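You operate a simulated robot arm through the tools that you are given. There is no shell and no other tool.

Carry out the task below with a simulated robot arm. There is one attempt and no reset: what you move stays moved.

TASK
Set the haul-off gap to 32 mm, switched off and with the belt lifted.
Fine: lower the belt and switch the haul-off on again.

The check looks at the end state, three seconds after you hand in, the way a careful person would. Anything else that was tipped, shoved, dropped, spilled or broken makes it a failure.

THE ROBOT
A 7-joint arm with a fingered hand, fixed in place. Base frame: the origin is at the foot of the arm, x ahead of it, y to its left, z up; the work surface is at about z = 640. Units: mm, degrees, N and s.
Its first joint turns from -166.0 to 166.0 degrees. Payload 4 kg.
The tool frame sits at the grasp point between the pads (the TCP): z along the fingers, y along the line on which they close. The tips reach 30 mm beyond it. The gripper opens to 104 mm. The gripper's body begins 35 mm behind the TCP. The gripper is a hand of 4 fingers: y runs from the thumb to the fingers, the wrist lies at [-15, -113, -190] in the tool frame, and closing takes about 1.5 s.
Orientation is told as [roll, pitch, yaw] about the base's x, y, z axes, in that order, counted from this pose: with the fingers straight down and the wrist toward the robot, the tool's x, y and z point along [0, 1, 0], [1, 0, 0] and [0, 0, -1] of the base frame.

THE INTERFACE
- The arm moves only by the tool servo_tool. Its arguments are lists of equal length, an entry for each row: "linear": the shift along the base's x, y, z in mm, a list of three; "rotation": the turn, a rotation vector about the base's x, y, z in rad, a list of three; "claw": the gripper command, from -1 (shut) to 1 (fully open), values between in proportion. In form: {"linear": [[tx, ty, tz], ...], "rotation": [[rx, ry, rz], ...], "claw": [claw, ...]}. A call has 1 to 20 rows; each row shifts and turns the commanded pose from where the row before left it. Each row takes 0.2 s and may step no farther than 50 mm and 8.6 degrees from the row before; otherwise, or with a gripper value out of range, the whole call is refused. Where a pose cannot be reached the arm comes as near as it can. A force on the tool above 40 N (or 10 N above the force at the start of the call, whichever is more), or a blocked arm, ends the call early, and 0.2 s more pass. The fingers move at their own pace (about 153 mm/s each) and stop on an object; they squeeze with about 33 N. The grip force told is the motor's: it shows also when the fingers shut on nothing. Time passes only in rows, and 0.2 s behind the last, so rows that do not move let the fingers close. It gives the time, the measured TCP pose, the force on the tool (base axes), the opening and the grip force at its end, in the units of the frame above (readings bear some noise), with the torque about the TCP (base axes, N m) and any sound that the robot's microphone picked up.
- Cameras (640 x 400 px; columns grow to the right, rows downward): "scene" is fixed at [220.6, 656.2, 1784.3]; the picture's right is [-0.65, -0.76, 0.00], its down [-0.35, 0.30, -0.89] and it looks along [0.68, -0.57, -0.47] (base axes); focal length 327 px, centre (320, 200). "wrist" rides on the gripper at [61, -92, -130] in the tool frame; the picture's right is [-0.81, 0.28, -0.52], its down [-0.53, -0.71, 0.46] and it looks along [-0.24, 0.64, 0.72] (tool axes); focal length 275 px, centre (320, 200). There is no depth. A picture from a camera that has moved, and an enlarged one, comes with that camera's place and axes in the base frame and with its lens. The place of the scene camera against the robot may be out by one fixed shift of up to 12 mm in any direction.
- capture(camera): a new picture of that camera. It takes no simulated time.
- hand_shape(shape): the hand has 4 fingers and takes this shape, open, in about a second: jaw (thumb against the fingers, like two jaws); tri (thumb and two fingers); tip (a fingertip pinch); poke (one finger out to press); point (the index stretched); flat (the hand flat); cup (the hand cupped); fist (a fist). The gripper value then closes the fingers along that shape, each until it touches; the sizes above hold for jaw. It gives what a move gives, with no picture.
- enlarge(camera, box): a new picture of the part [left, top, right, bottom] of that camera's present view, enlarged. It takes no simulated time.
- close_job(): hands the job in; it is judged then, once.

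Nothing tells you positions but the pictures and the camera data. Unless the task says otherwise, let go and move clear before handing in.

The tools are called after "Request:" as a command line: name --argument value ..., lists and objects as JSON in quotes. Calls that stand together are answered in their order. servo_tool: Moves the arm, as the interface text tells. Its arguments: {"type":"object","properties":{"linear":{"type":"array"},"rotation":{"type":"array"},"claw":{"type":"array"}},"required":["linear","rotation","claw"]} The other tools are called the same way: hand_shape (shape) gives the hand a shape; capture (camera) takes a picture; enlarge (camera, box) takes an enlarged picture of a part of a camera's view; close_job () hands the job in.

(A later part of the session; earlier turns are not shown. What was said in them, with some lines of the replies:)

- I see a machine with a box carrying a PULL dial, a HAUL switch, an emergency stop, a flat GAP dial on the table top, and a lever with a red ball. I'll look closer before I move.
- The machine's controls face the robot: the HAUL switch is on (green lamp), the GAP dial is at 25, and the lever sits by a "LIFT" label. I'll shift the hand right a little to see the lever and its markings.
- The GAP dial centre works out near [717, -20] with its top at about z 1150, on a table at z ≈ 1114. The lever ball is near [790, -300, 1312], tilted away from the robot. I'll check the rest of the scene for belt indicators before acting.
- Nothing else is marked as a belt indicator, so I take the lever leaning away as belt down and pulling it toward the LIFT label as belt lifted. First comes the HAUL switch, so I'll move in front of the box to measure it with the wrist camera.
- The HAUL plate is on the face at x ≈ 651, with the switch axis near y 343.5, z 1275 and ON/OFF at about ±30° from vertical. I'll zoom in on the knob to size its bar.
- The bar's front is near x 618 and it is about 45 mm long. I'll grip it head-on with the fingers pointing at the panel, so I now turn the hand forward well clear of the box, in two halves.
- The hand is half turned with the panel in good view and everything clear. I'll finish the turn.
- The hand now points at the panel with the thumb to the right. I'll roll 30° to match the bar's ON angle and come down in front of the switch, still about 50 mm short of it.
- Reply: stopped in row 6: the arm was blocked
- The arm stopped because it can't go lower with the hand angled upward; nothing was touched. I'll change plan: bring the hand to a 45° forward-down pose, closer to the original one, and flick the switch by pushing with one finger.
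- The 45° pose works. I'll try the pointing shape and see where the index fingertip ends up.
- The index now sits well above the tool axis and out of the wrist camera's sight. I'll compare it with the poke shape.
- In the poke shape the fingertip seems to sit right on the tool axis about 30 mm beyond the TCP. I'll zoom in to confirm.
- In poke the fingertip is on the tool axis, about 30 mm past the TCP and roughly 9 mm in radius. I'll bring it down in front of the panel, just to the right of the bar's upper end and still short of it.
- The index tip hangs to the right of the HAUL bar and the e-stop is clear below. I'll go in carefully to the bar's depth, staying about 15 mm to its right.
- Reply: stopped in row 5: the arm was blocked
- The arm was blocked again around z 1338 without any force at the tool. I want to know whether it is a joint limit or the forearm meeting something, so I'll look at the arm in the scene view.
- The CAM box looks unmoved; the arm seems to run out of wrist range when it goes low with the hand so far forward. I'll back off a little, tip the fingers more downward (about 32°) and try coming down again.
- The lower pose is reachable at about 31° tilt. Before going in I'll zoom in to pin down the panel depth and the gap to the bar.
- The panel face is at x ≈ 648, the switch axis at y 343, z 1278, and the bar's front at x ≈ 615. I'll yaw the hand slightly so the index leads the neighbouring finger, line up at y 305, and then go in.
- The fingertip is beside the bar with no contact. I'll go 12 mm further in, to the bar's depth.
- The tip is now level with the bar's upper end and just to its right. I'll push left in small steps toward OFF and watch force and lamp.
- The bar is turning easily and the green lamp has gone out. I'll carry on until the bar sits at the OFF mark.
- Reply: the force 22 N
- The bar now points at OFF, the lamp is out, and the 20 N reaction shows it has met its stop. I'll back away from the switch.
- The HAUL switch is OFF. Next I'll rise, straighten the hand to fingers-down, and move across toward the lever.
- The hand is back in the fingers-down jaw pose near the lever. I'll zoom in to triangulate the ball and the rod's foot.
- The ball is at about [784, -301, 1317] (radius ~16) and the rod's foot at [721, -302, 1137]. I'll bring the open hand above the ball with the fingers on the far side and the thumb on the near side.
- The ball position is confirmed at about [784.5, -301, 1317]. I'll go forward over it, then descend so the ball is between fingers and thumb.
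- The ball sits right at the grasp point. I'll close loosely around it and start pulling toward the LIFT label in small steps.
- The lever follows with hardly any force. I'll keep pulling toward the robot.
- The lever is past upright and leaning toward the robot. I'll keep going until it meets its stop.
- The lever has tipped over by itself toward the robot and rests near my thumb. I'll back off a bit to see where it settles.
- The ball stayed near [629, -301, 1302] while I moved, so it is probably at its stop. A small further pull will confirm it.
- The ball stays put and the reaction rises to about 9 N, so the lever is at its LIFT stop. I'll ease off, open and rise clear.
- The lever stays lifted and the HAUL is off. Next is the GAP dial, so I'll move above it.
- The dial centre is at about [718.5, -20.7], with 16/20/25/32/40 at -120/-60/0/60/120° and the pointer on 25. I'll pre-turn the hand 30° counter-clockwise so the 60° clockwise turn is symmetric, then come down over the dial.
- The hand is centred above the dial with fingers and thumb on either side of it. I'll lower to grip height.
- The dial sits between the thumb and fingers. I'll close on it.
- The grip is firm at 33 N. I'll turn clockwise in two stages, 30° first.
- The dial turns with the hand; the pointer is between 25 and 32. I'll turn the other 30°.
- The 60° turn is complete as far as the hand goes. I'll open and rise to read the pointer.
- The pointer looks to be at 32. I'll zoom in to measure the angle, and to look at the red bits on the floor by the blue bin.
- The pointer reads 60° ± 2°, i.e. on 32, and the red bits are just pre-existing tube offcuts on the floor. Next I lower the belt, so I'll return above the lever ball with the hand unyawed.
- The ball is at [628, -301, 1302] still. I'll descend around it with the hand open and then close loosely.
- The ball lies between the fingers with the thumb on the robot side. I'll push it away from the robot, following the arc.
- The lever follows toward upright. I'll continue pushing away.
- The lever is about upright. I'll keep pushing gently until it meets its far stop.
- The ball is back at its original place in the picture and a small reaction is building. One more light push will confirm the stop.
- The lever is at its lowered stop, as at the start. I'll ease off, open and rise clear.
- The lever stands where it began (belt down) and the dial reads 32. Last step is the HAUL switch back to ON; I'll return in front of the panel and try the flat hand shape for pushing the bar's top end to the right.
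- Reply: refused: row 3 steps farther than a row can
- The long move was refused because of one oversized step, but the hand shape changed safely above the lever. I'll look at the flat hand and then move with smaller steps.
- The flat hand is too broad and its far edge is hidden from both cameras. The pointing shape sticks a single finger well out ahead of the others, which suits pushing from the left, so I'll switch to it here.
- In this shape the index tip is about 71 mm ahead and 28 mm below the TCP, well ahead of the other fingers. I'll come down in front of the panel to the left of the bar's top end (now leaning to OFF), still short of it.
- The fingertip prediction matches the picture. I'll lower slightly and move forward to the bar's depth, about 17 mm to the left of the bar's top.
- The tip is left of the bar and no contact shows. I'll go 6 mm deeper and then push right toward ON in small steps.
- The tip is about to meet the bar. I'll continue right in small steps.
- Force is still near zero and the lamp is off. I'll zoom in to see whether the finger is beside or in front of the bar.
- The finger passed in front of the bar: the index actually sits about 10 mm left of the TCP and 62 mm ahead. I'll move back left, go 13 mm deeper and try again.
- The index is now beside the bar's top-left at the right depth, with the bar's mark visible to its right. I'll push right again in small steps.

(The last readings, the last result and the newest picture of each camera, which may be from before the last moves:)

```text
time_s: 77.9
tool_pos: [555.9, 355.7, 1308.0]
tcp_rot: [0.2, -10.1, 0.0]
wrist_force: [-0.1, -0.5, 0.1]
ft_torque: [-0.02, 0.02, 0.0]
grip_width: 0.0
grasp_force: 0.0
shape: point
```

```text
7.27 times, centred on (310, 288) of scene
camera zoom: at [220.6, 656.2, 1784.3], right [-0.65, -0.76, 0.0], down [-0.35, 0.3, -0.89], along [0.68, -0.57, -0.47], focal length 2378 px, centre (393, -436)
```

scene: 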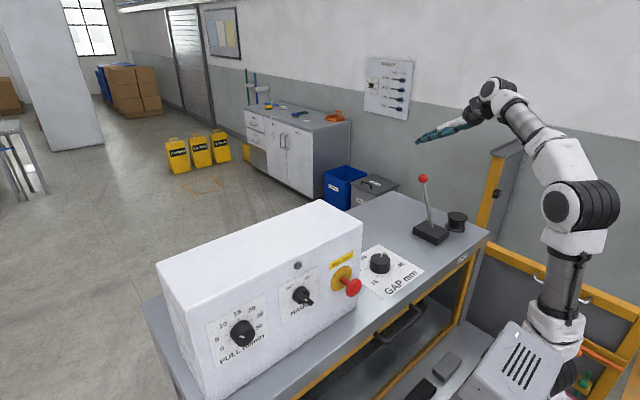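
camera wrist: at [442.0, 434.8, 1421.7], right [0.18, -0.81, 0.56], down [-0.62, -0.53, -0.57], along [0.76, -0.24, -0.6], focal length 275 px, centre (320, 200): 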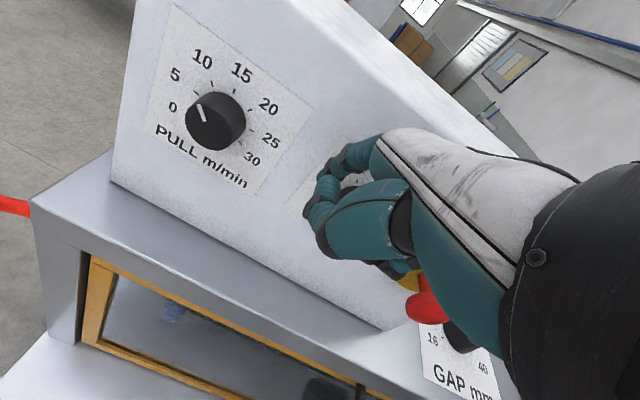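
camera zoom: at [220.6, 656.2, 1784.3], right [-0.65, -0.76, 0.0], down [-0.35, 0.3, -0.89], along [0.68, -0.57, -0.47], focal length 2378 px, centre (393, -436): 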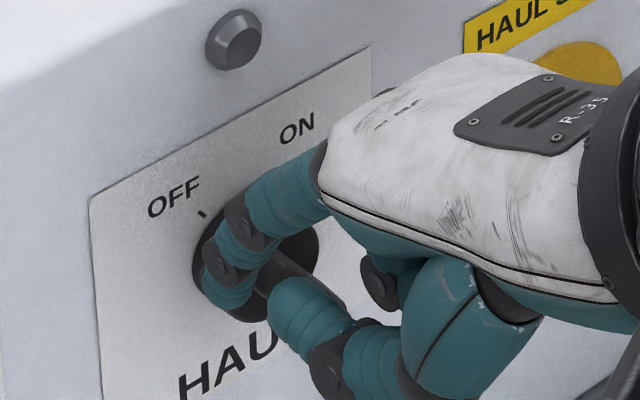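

Request:
servo_tool --linear '[[0, -4, 0], [0, -4, 0], [0, -3, 0], [0, 0, 0]]' --rotation '[[0, 0, 0], [0, 0, 0], [0, 0, 0], [0, 0, 0]]' --claw '[1, 1, 1, 1]'

Request:
enlarge --camera "scene" --box '[275, 260, 345, 315]'

Request:
capture --camera "wrist"

```text
time_s: 78.9
tool_pos: [555.2, 345.3, 1308.8]
tcp_rot: [0.2, -10.1, 0.2]
wrist_force: [-0.3, 1.8, 1.4]
ft_torque: [0.04, -0.01, 0.16]
grip_width: 0.0
grasp_force: 0.0
shape: point
```

```text
7.27 times, centred on (310, 288) of scene
camera zoom: at [220.6, 656.2, 1784.3], right [-0.65, -0.76, 0.0], down [-0.35, 0.3, -0.89], along [0.68, -0.57, -0.47], focal length 2378 px, centre (393, -436)
```

zoom: 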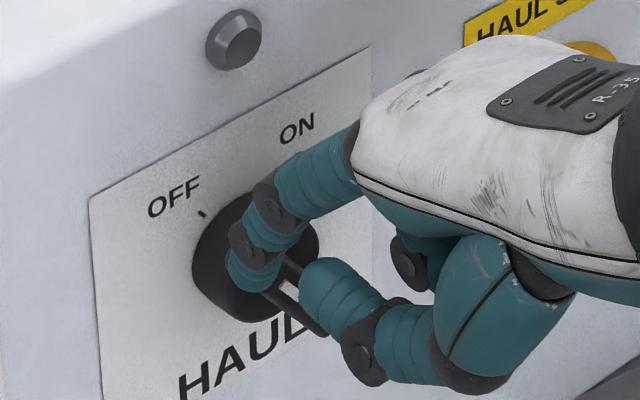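

```text
taken
camera wrist: at [442.4, 404.4, 1422.0], right [0.18, -0.81, 0.56], down [-0.62, -0.53, -0.57], along [0.76, -0.24, -0.6], focal length 275 px, centre (320, 200)
```

wrist: 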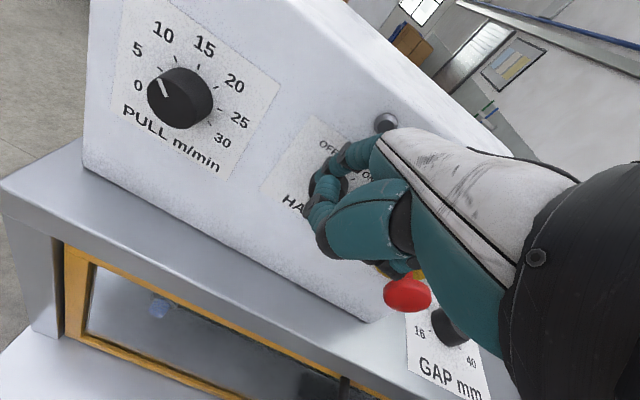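

The finger is just touching the bar's left side now (about 2 N). I'll keep pushing right.

Request:
servo_tool --linear '[[0, -3, 0], [0, -3, 0], [0, -3, 0], [0, 0, 0]]' --rotation '[[0, 0, 0], [0, 0, 0], [0, 0, 0], [0, 0, 0]]' --claw '[1, 1, 1, 1]'

Request:
enlarge --camera "scene" --box '[275, 260, 345, 315]'

Request:
enlarge --camera "wrist" --box '[250, 90, 430, 260]'

```text
time_s: 79.9
tool_pos: [555.5, 336.9, 1307.8]
tcp_rot: [0.1, -10.2, 0.1]
wrist_force: [-6.4, 5.3, 11.9]
ft_torque: [0.25, -0.78, 0.42]
grip_width: 0.3
grasp_force: 0.1
shape: point
```

```text
7.27 times, centred on (310, 288) of scene
camera zoom: at [220.6, 656.2, 1784.3], right [-0.65, -0.76, 0.0], down [-0.35, 0.3, -0.89], along [0.68, -0.57, -0.47], focal length 2378 px, centre (393, -436)
```

zoom: 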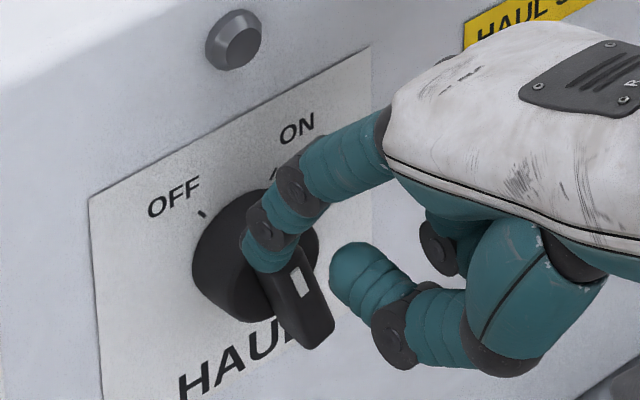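

```text
2.35 times, centred on (340, 175) of wrist
camera zoom: at [441.2, 394.9, 1422.2], right [0.18, -0.81, 0.55], down [-0.62, -0.53, -0.58], along [0.76, -0.24, -0.6], focal length 648 px, centre (273, 259)
```

zoom: 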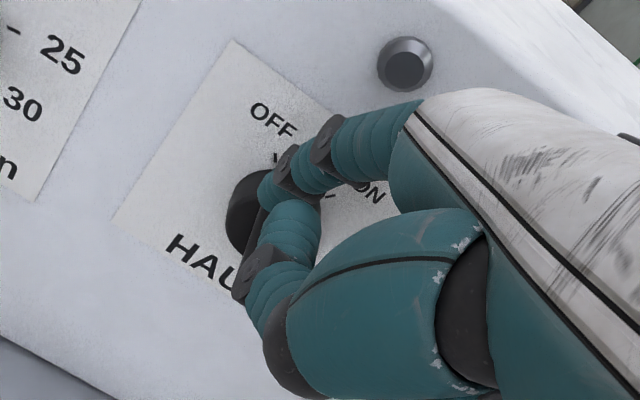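

The bar is turning, but the finger bears down on the bar's end rather than its side (12 N upward reaction). I'll back off left, drop 11 mm and push again from the side.

Request:
servo_tool --linear '[[0, 6, 2], [0, 8, 0], [0, 6, -6], [0, 0, -7], [0, 0, 0]]' --rotation '[[0, 0, 0], [0, 0, 0], [0, 0, 0], [0, 0, 0], [0, 0, 0]]' --claw '[1, 1, 1, 1, 1]'

Request:
enlarge --camera "scene" --box '[275, 260, 345, 315]'

```text
time_s: 81.1
tool_pos: [555.6, 355.8, 1297.4]
tcp_rot: [0.1, -9.9, 0.1]
wrist_force: [0.2, -0.7, 0.5]
ft_torque: [-0.01, 0.0, -0.01]
grip_width: 0.0
grasp_force: 0.0
shape: point
```

```text
7.27 times, centred on (310, 288) of scene
camera zoom: at [220.6, 656.2, 1784.3], right [-0.65, -0.76, 0.0], down [-0.35, 0.3, -0.89], along [0.68, -0.57, -0.47], focal length 2378 px, centre (393, -436)
```

zoom: 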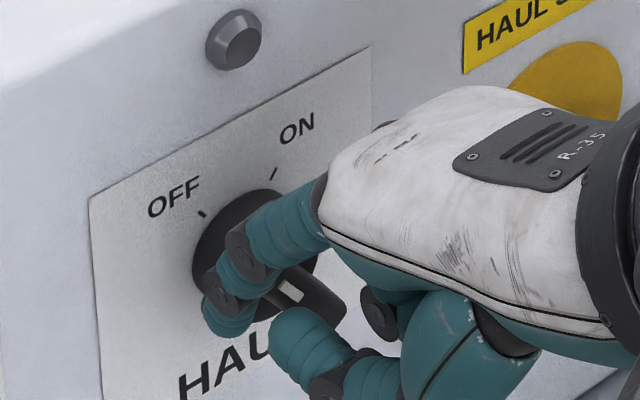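

The bar fell back to OFF, so it needs to go past halfway. The fingertip is now lower at its left side, so I'll push right again.

Request:
servo_tool --linear '[[0, -4, 0], [0, -4, 0], [0, -4, 0], [0, -4, 0], [0, -3, 0], [0, 0, 0]]' --rotation '[[0, 0, 0], [0, 0, 0], [0, 0, 0], [0, 0, 0], [0, 0, 0], [0, 0, 0]]' --claw '[1, 1, 1, 1, 1, 1]'

Request:
enlarge --camera "scene" --box '[275, 260, 345, 315]'

Request:
enlarge --camera "wrist" --box '[250, 90, 430, 260]'

```text
time_s: 82.5
tool_pos: [556.0, 337.4, 1298.8]
tcp_rot: [0.2, -9.9, 0.1]
wrist_force: [-0.2, 0.7, 1.9]
ft_torque: [0.02, -0.12, 0.07]
grip_width: 0.0
grasp_force: 0.0
shape: point
```

```text
7.27 times, centred on (310, 288) of scene
camera zoom: at [220.6, 656.2, 1784.3], right [-0.65, -0.76, 0.0], down [-0.35, 0.3, -0.89], along [0.68, -0.57, -0.47], focal length 2378 px, centre (393, -436)
```

zoom: 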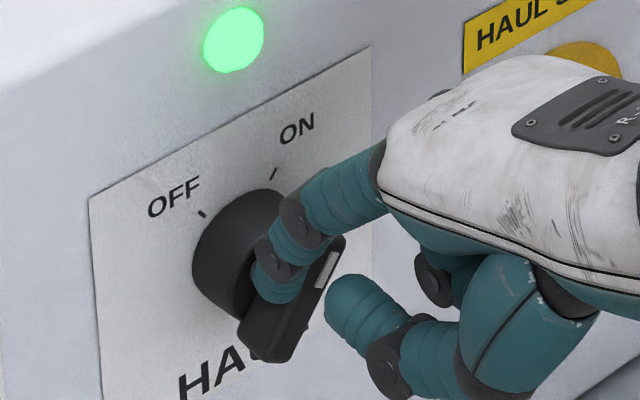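

```text
2.35 times, centred on (340, 175) of wrist
camera zoom: at [442.3, 396.0, 1411.0], right [0.18, -0.81, 0.56], down [-0.62, -0.53, -0.57], along [0.76, -0.24, -0.6], focal length 648 px, centre (273, 259)
```

zoom: 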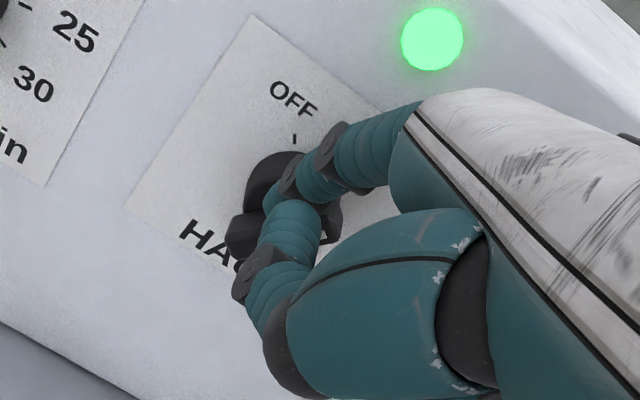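

The switch has snapped to ON and the green lamp is lit; the mark matches its initial ON position. I'll ease the finger off the bar and retreat.

Request:
servo_tool --linear '[[0, 3, 0], [0, 4, 0], [-8, 2, 0], [-15, 0, 0], [-20, 0, 0], [-25, 0, 5], [-20, 0, 20]]' --rotation '[[0, 0, 0], [0, 0, 0], [0, 0, 0], [0, 0, 0], [0, 0, 0], [0, 0, 0], [0, 0, 0]]' --claw '[1, 1, 1, 1, 1, 1, 1]'

Request:
capture --camera "wrist"

Request:
enlarge --camera "scene" --box '[260, 230, 420, 330]'

```text
time_s: 84.1
tool_pos: [468.6, 344.7, 1322.0]
tcp_rot: [0.1, -10.0, 0.0]
wrist_force: [0.1, 0.0, 0.5]
ft_torque: [-0.03, -0.02, -0.03]
grip_width: 0.0
grasp_force: 0.0
shape: point
```

```text
taken
camera wrist: at [354.6, 404.8, 1435.9], right [0.18, -0.81, 0.56], down [-0.62, -0.53, -0.57], along [0.76, -0.24, -0.6], focal length 275 px, centre (320, 200)
```

wrist: 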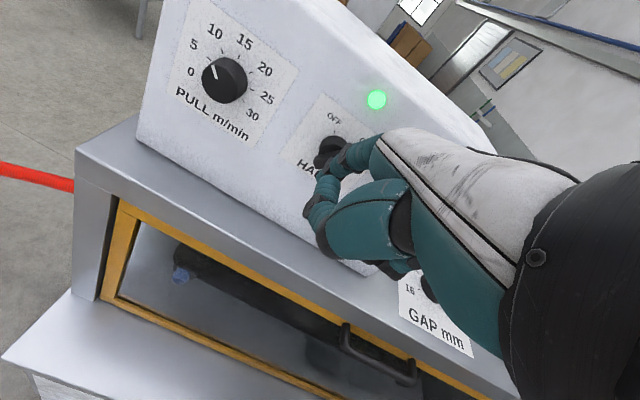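

```text
4.00 times, centred on (340, 280) of scene
camera zoom: at [220.6, 656.2, 1784.3], right [-0.65, -0.76, 0.0], down [-0.35, 0.3, -0.89], along [0.68, -0.57, -0.47], focal length 1308 px, centre (240, -120)
```

zoom: 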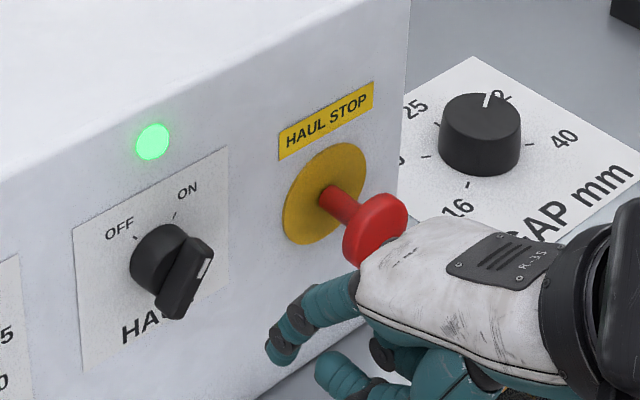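

HAUL is on with the lamp green and the e-stop untouched. I'll rise clear and do a final check of everything.

Request:
servo_tool --linear '[[-5, -5, 35], [-5, -10, 35], [0, -20, 35], [0, -30, 35], [0, -35, 30], [0, -40, 10], [0, -45, 0], [0, -45, 0], [0, -45, 0], [0, -45, 0]]' --rotation '[[0, 0.0873, 0], [0, 0.0873, 0], [0, 0, 0], [0, 0, 0], [0, 0, 0], [0, 0, 0], [0, 0, 0], [0, 0, 0], [0, 0, 0], [0, 0, 0]]' --claw '[1, 1, 1, 1, 1, 1, 1, 1, 1, 1]'

Request:
capture --camera "wrist"

Request:
capture --camera "scene"

Request:
enlarge --camera "scene" --box '[340, 160, 500, 310]'

Request:
enlarge --camera "scene" --box '[200, 230, 440, 380]'

```text
time_s: 86.3
tool_pos: [456.3, 25.3, 1500.2]
tcp_rot: [0.0, 0.0, 0.1]
wrist_force: [-0.5, 0.4, 0.3]
ft_torque: [-0.02, 0.02, 0.01]
grip_width: 0.0
grasp_force: 0.1
shape: point
```

```text
taken
camera wrist: at [365.4, 84.2, 1632.1], right [0.28, -0.81, 0.52], down [-0.71, -0.53, -0.46], along [0.64, -0.24, -0.73], focal length 275 px, centre (320, 200)
```

wrist: 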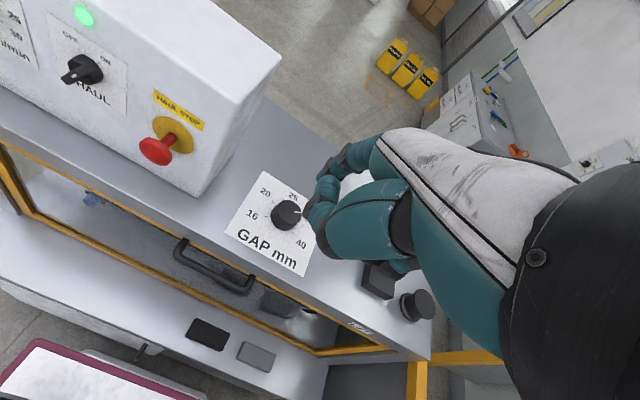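

```text
taken
```

scene: 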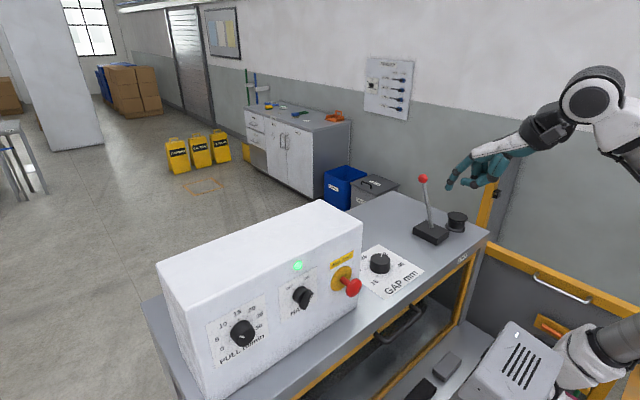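

```text
2.67 times, centred on (420, 235) of scene
camera zoom: at [220.6, 656.2, 1784.3], right [-0.65, -0.76, 0.0], down [-0.35, 0.3, -0.89], along [0.68, -0.57, -0.47], focal length 872 px, centre (53, 107)
```

zoom: 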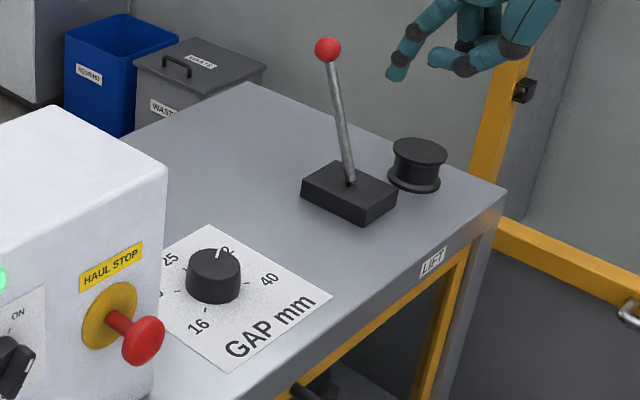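

```text
2.67 times, centred on (320, 305) of scene
camera zoom: at [220.6, 656.2, 1784.3], right [-0.65, -0.76, 0.0], down [-0.35, 0.3, -0.89], along [0.68, -0.57, -0.47], focal length 872 px, centre (320, -80)
```

zoom: 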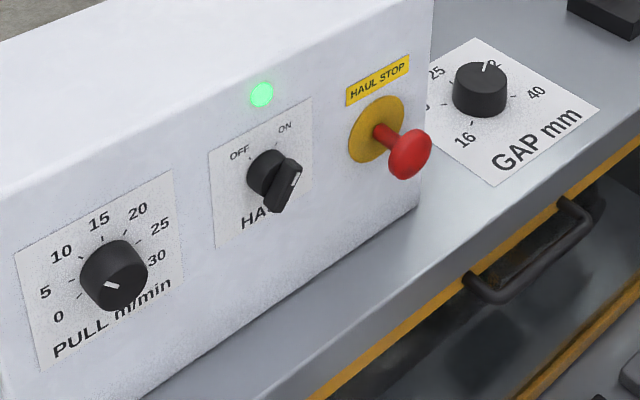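

Everything matches the wanted end state: HAUL on, lever down, e-stop and PULL unchanged, GAP at about 32. I'll take one closer look at the dial from above to verify the angle before handing in.

Request:
servo_tool --linear '[[40, -7, -16], [40, -7, -16], [40, -7, -16], [40, -7, -16], [40, -7, -16], [34, -7, -16], [0, 0, 0]]' --rotation '[[0, 0, 0], [0, 0, 0], [0, 0, 0], [0, 0, 0], [0, 0, 0], [0, 0, 0], [0, 0, 0]]' --claw '[1, 1, 1, 1, 1, 1, 1]'

Request:
enlarge --camera "wrist" --box '[150, 200, 310, 360]'

Request:
capture --camera "wrist"

```text
time_s: 87.9
tool_pos: [691.9, -16.8, 1406.1]
tcp_rot: [0.2, 0.0, 0.1]
wrist_force: [-0.4, 0.4, -0.3]
ft_torque: [0.03, -0.01, 0.0]
grip_width: 0.0
grasp_force: 0.1
shape: point
```

```text
2.50 times, centred on (230, 280) of wrist
camera zoom: at [599.9, 43.1, 1537.5], right [0.28, -0.81, 0.52], down [-0.71, -0.53, -0.46], along [0.65, -0.24, -0.73], focal length 688 px, centre (545, 0)
```

zoom: 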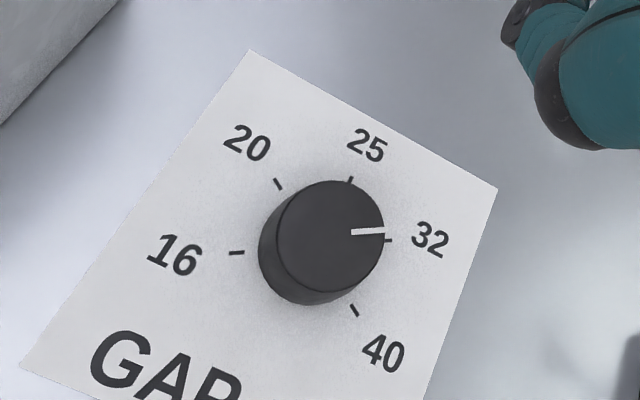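

```text
taken
camera wrist: at [599.9, 43.1, 1537.5], right [0.28, -0.81, 0.52], down [-0.71, -0.53, -0.46], along [0.65, -0.24, -0.73], focal length 275 px, centre (320, 200)
```

wrist: 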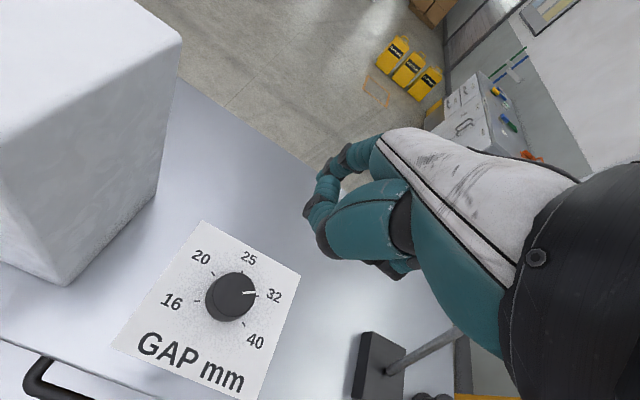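

The pointer lies exactly along the 16–32 tick line, so the gap is on 32. I'll move the hand back clear and hand in.

Request:
servo_tool --linear '[[-35, 0, 25], [-40, 0, 25], [-40, 0, 25], [-40, 0, 20], [-30, 0, 0], [0, 0, 0]]' --rotation '[[0, 0, 0], [0, 0, 0], [0, 0, 0], [0, 0, 0], [0, 0, 0], [0, 0, 0]]' --claw '[1, 1, 1, 1, 1, 1]'

Request:
capture --camera "scene"

```text
time_s: 89.3
tool_pos: [506.7, -15.5, 1501.2]
tcp_rot: [0.2, -0.1, 0.1]
wrist_force: [0.7, -0.3, 0.2]
ft_torque: [-0.03, 0.01, 0.0]
grip_width: 0.1
grasp_force: 0.1
shape: point
```

```text
taken
```

scene: 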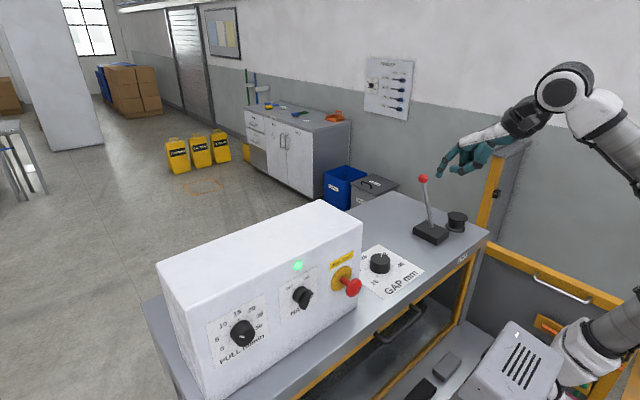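

The hand is clear, GAP is on 32, the lever is back in its lowered position, HAUL is ON with the lamp green, and nothing else appears moved. I'm handing in now.

Request:
close_job

```text
The job is handed in.
```

The haul-off gap is set to 32 mm, the belt is lowered again and the haul-off is back on; I've handed the job in.

- **Gap:** I switched the haul-off off and lifted the belt before turning the dial. The pointer then read 32, checked from above before I handed in.
- **Belt:** I found no separate belt indicator. I took the lever pulled toward the LIFT label as lifted. I then pushed it back to its far stop, where it stood at the start.
- **Haul-off:** The first push back to ON fell short and the switch returned to OFF. A second push turned it fully to ON, and the green lamp came on.
- **Surroundings:** The emergency stop and the PULL dial were not touched, and nothing else looked moved in the last pictures. The hand is clear of the machine.
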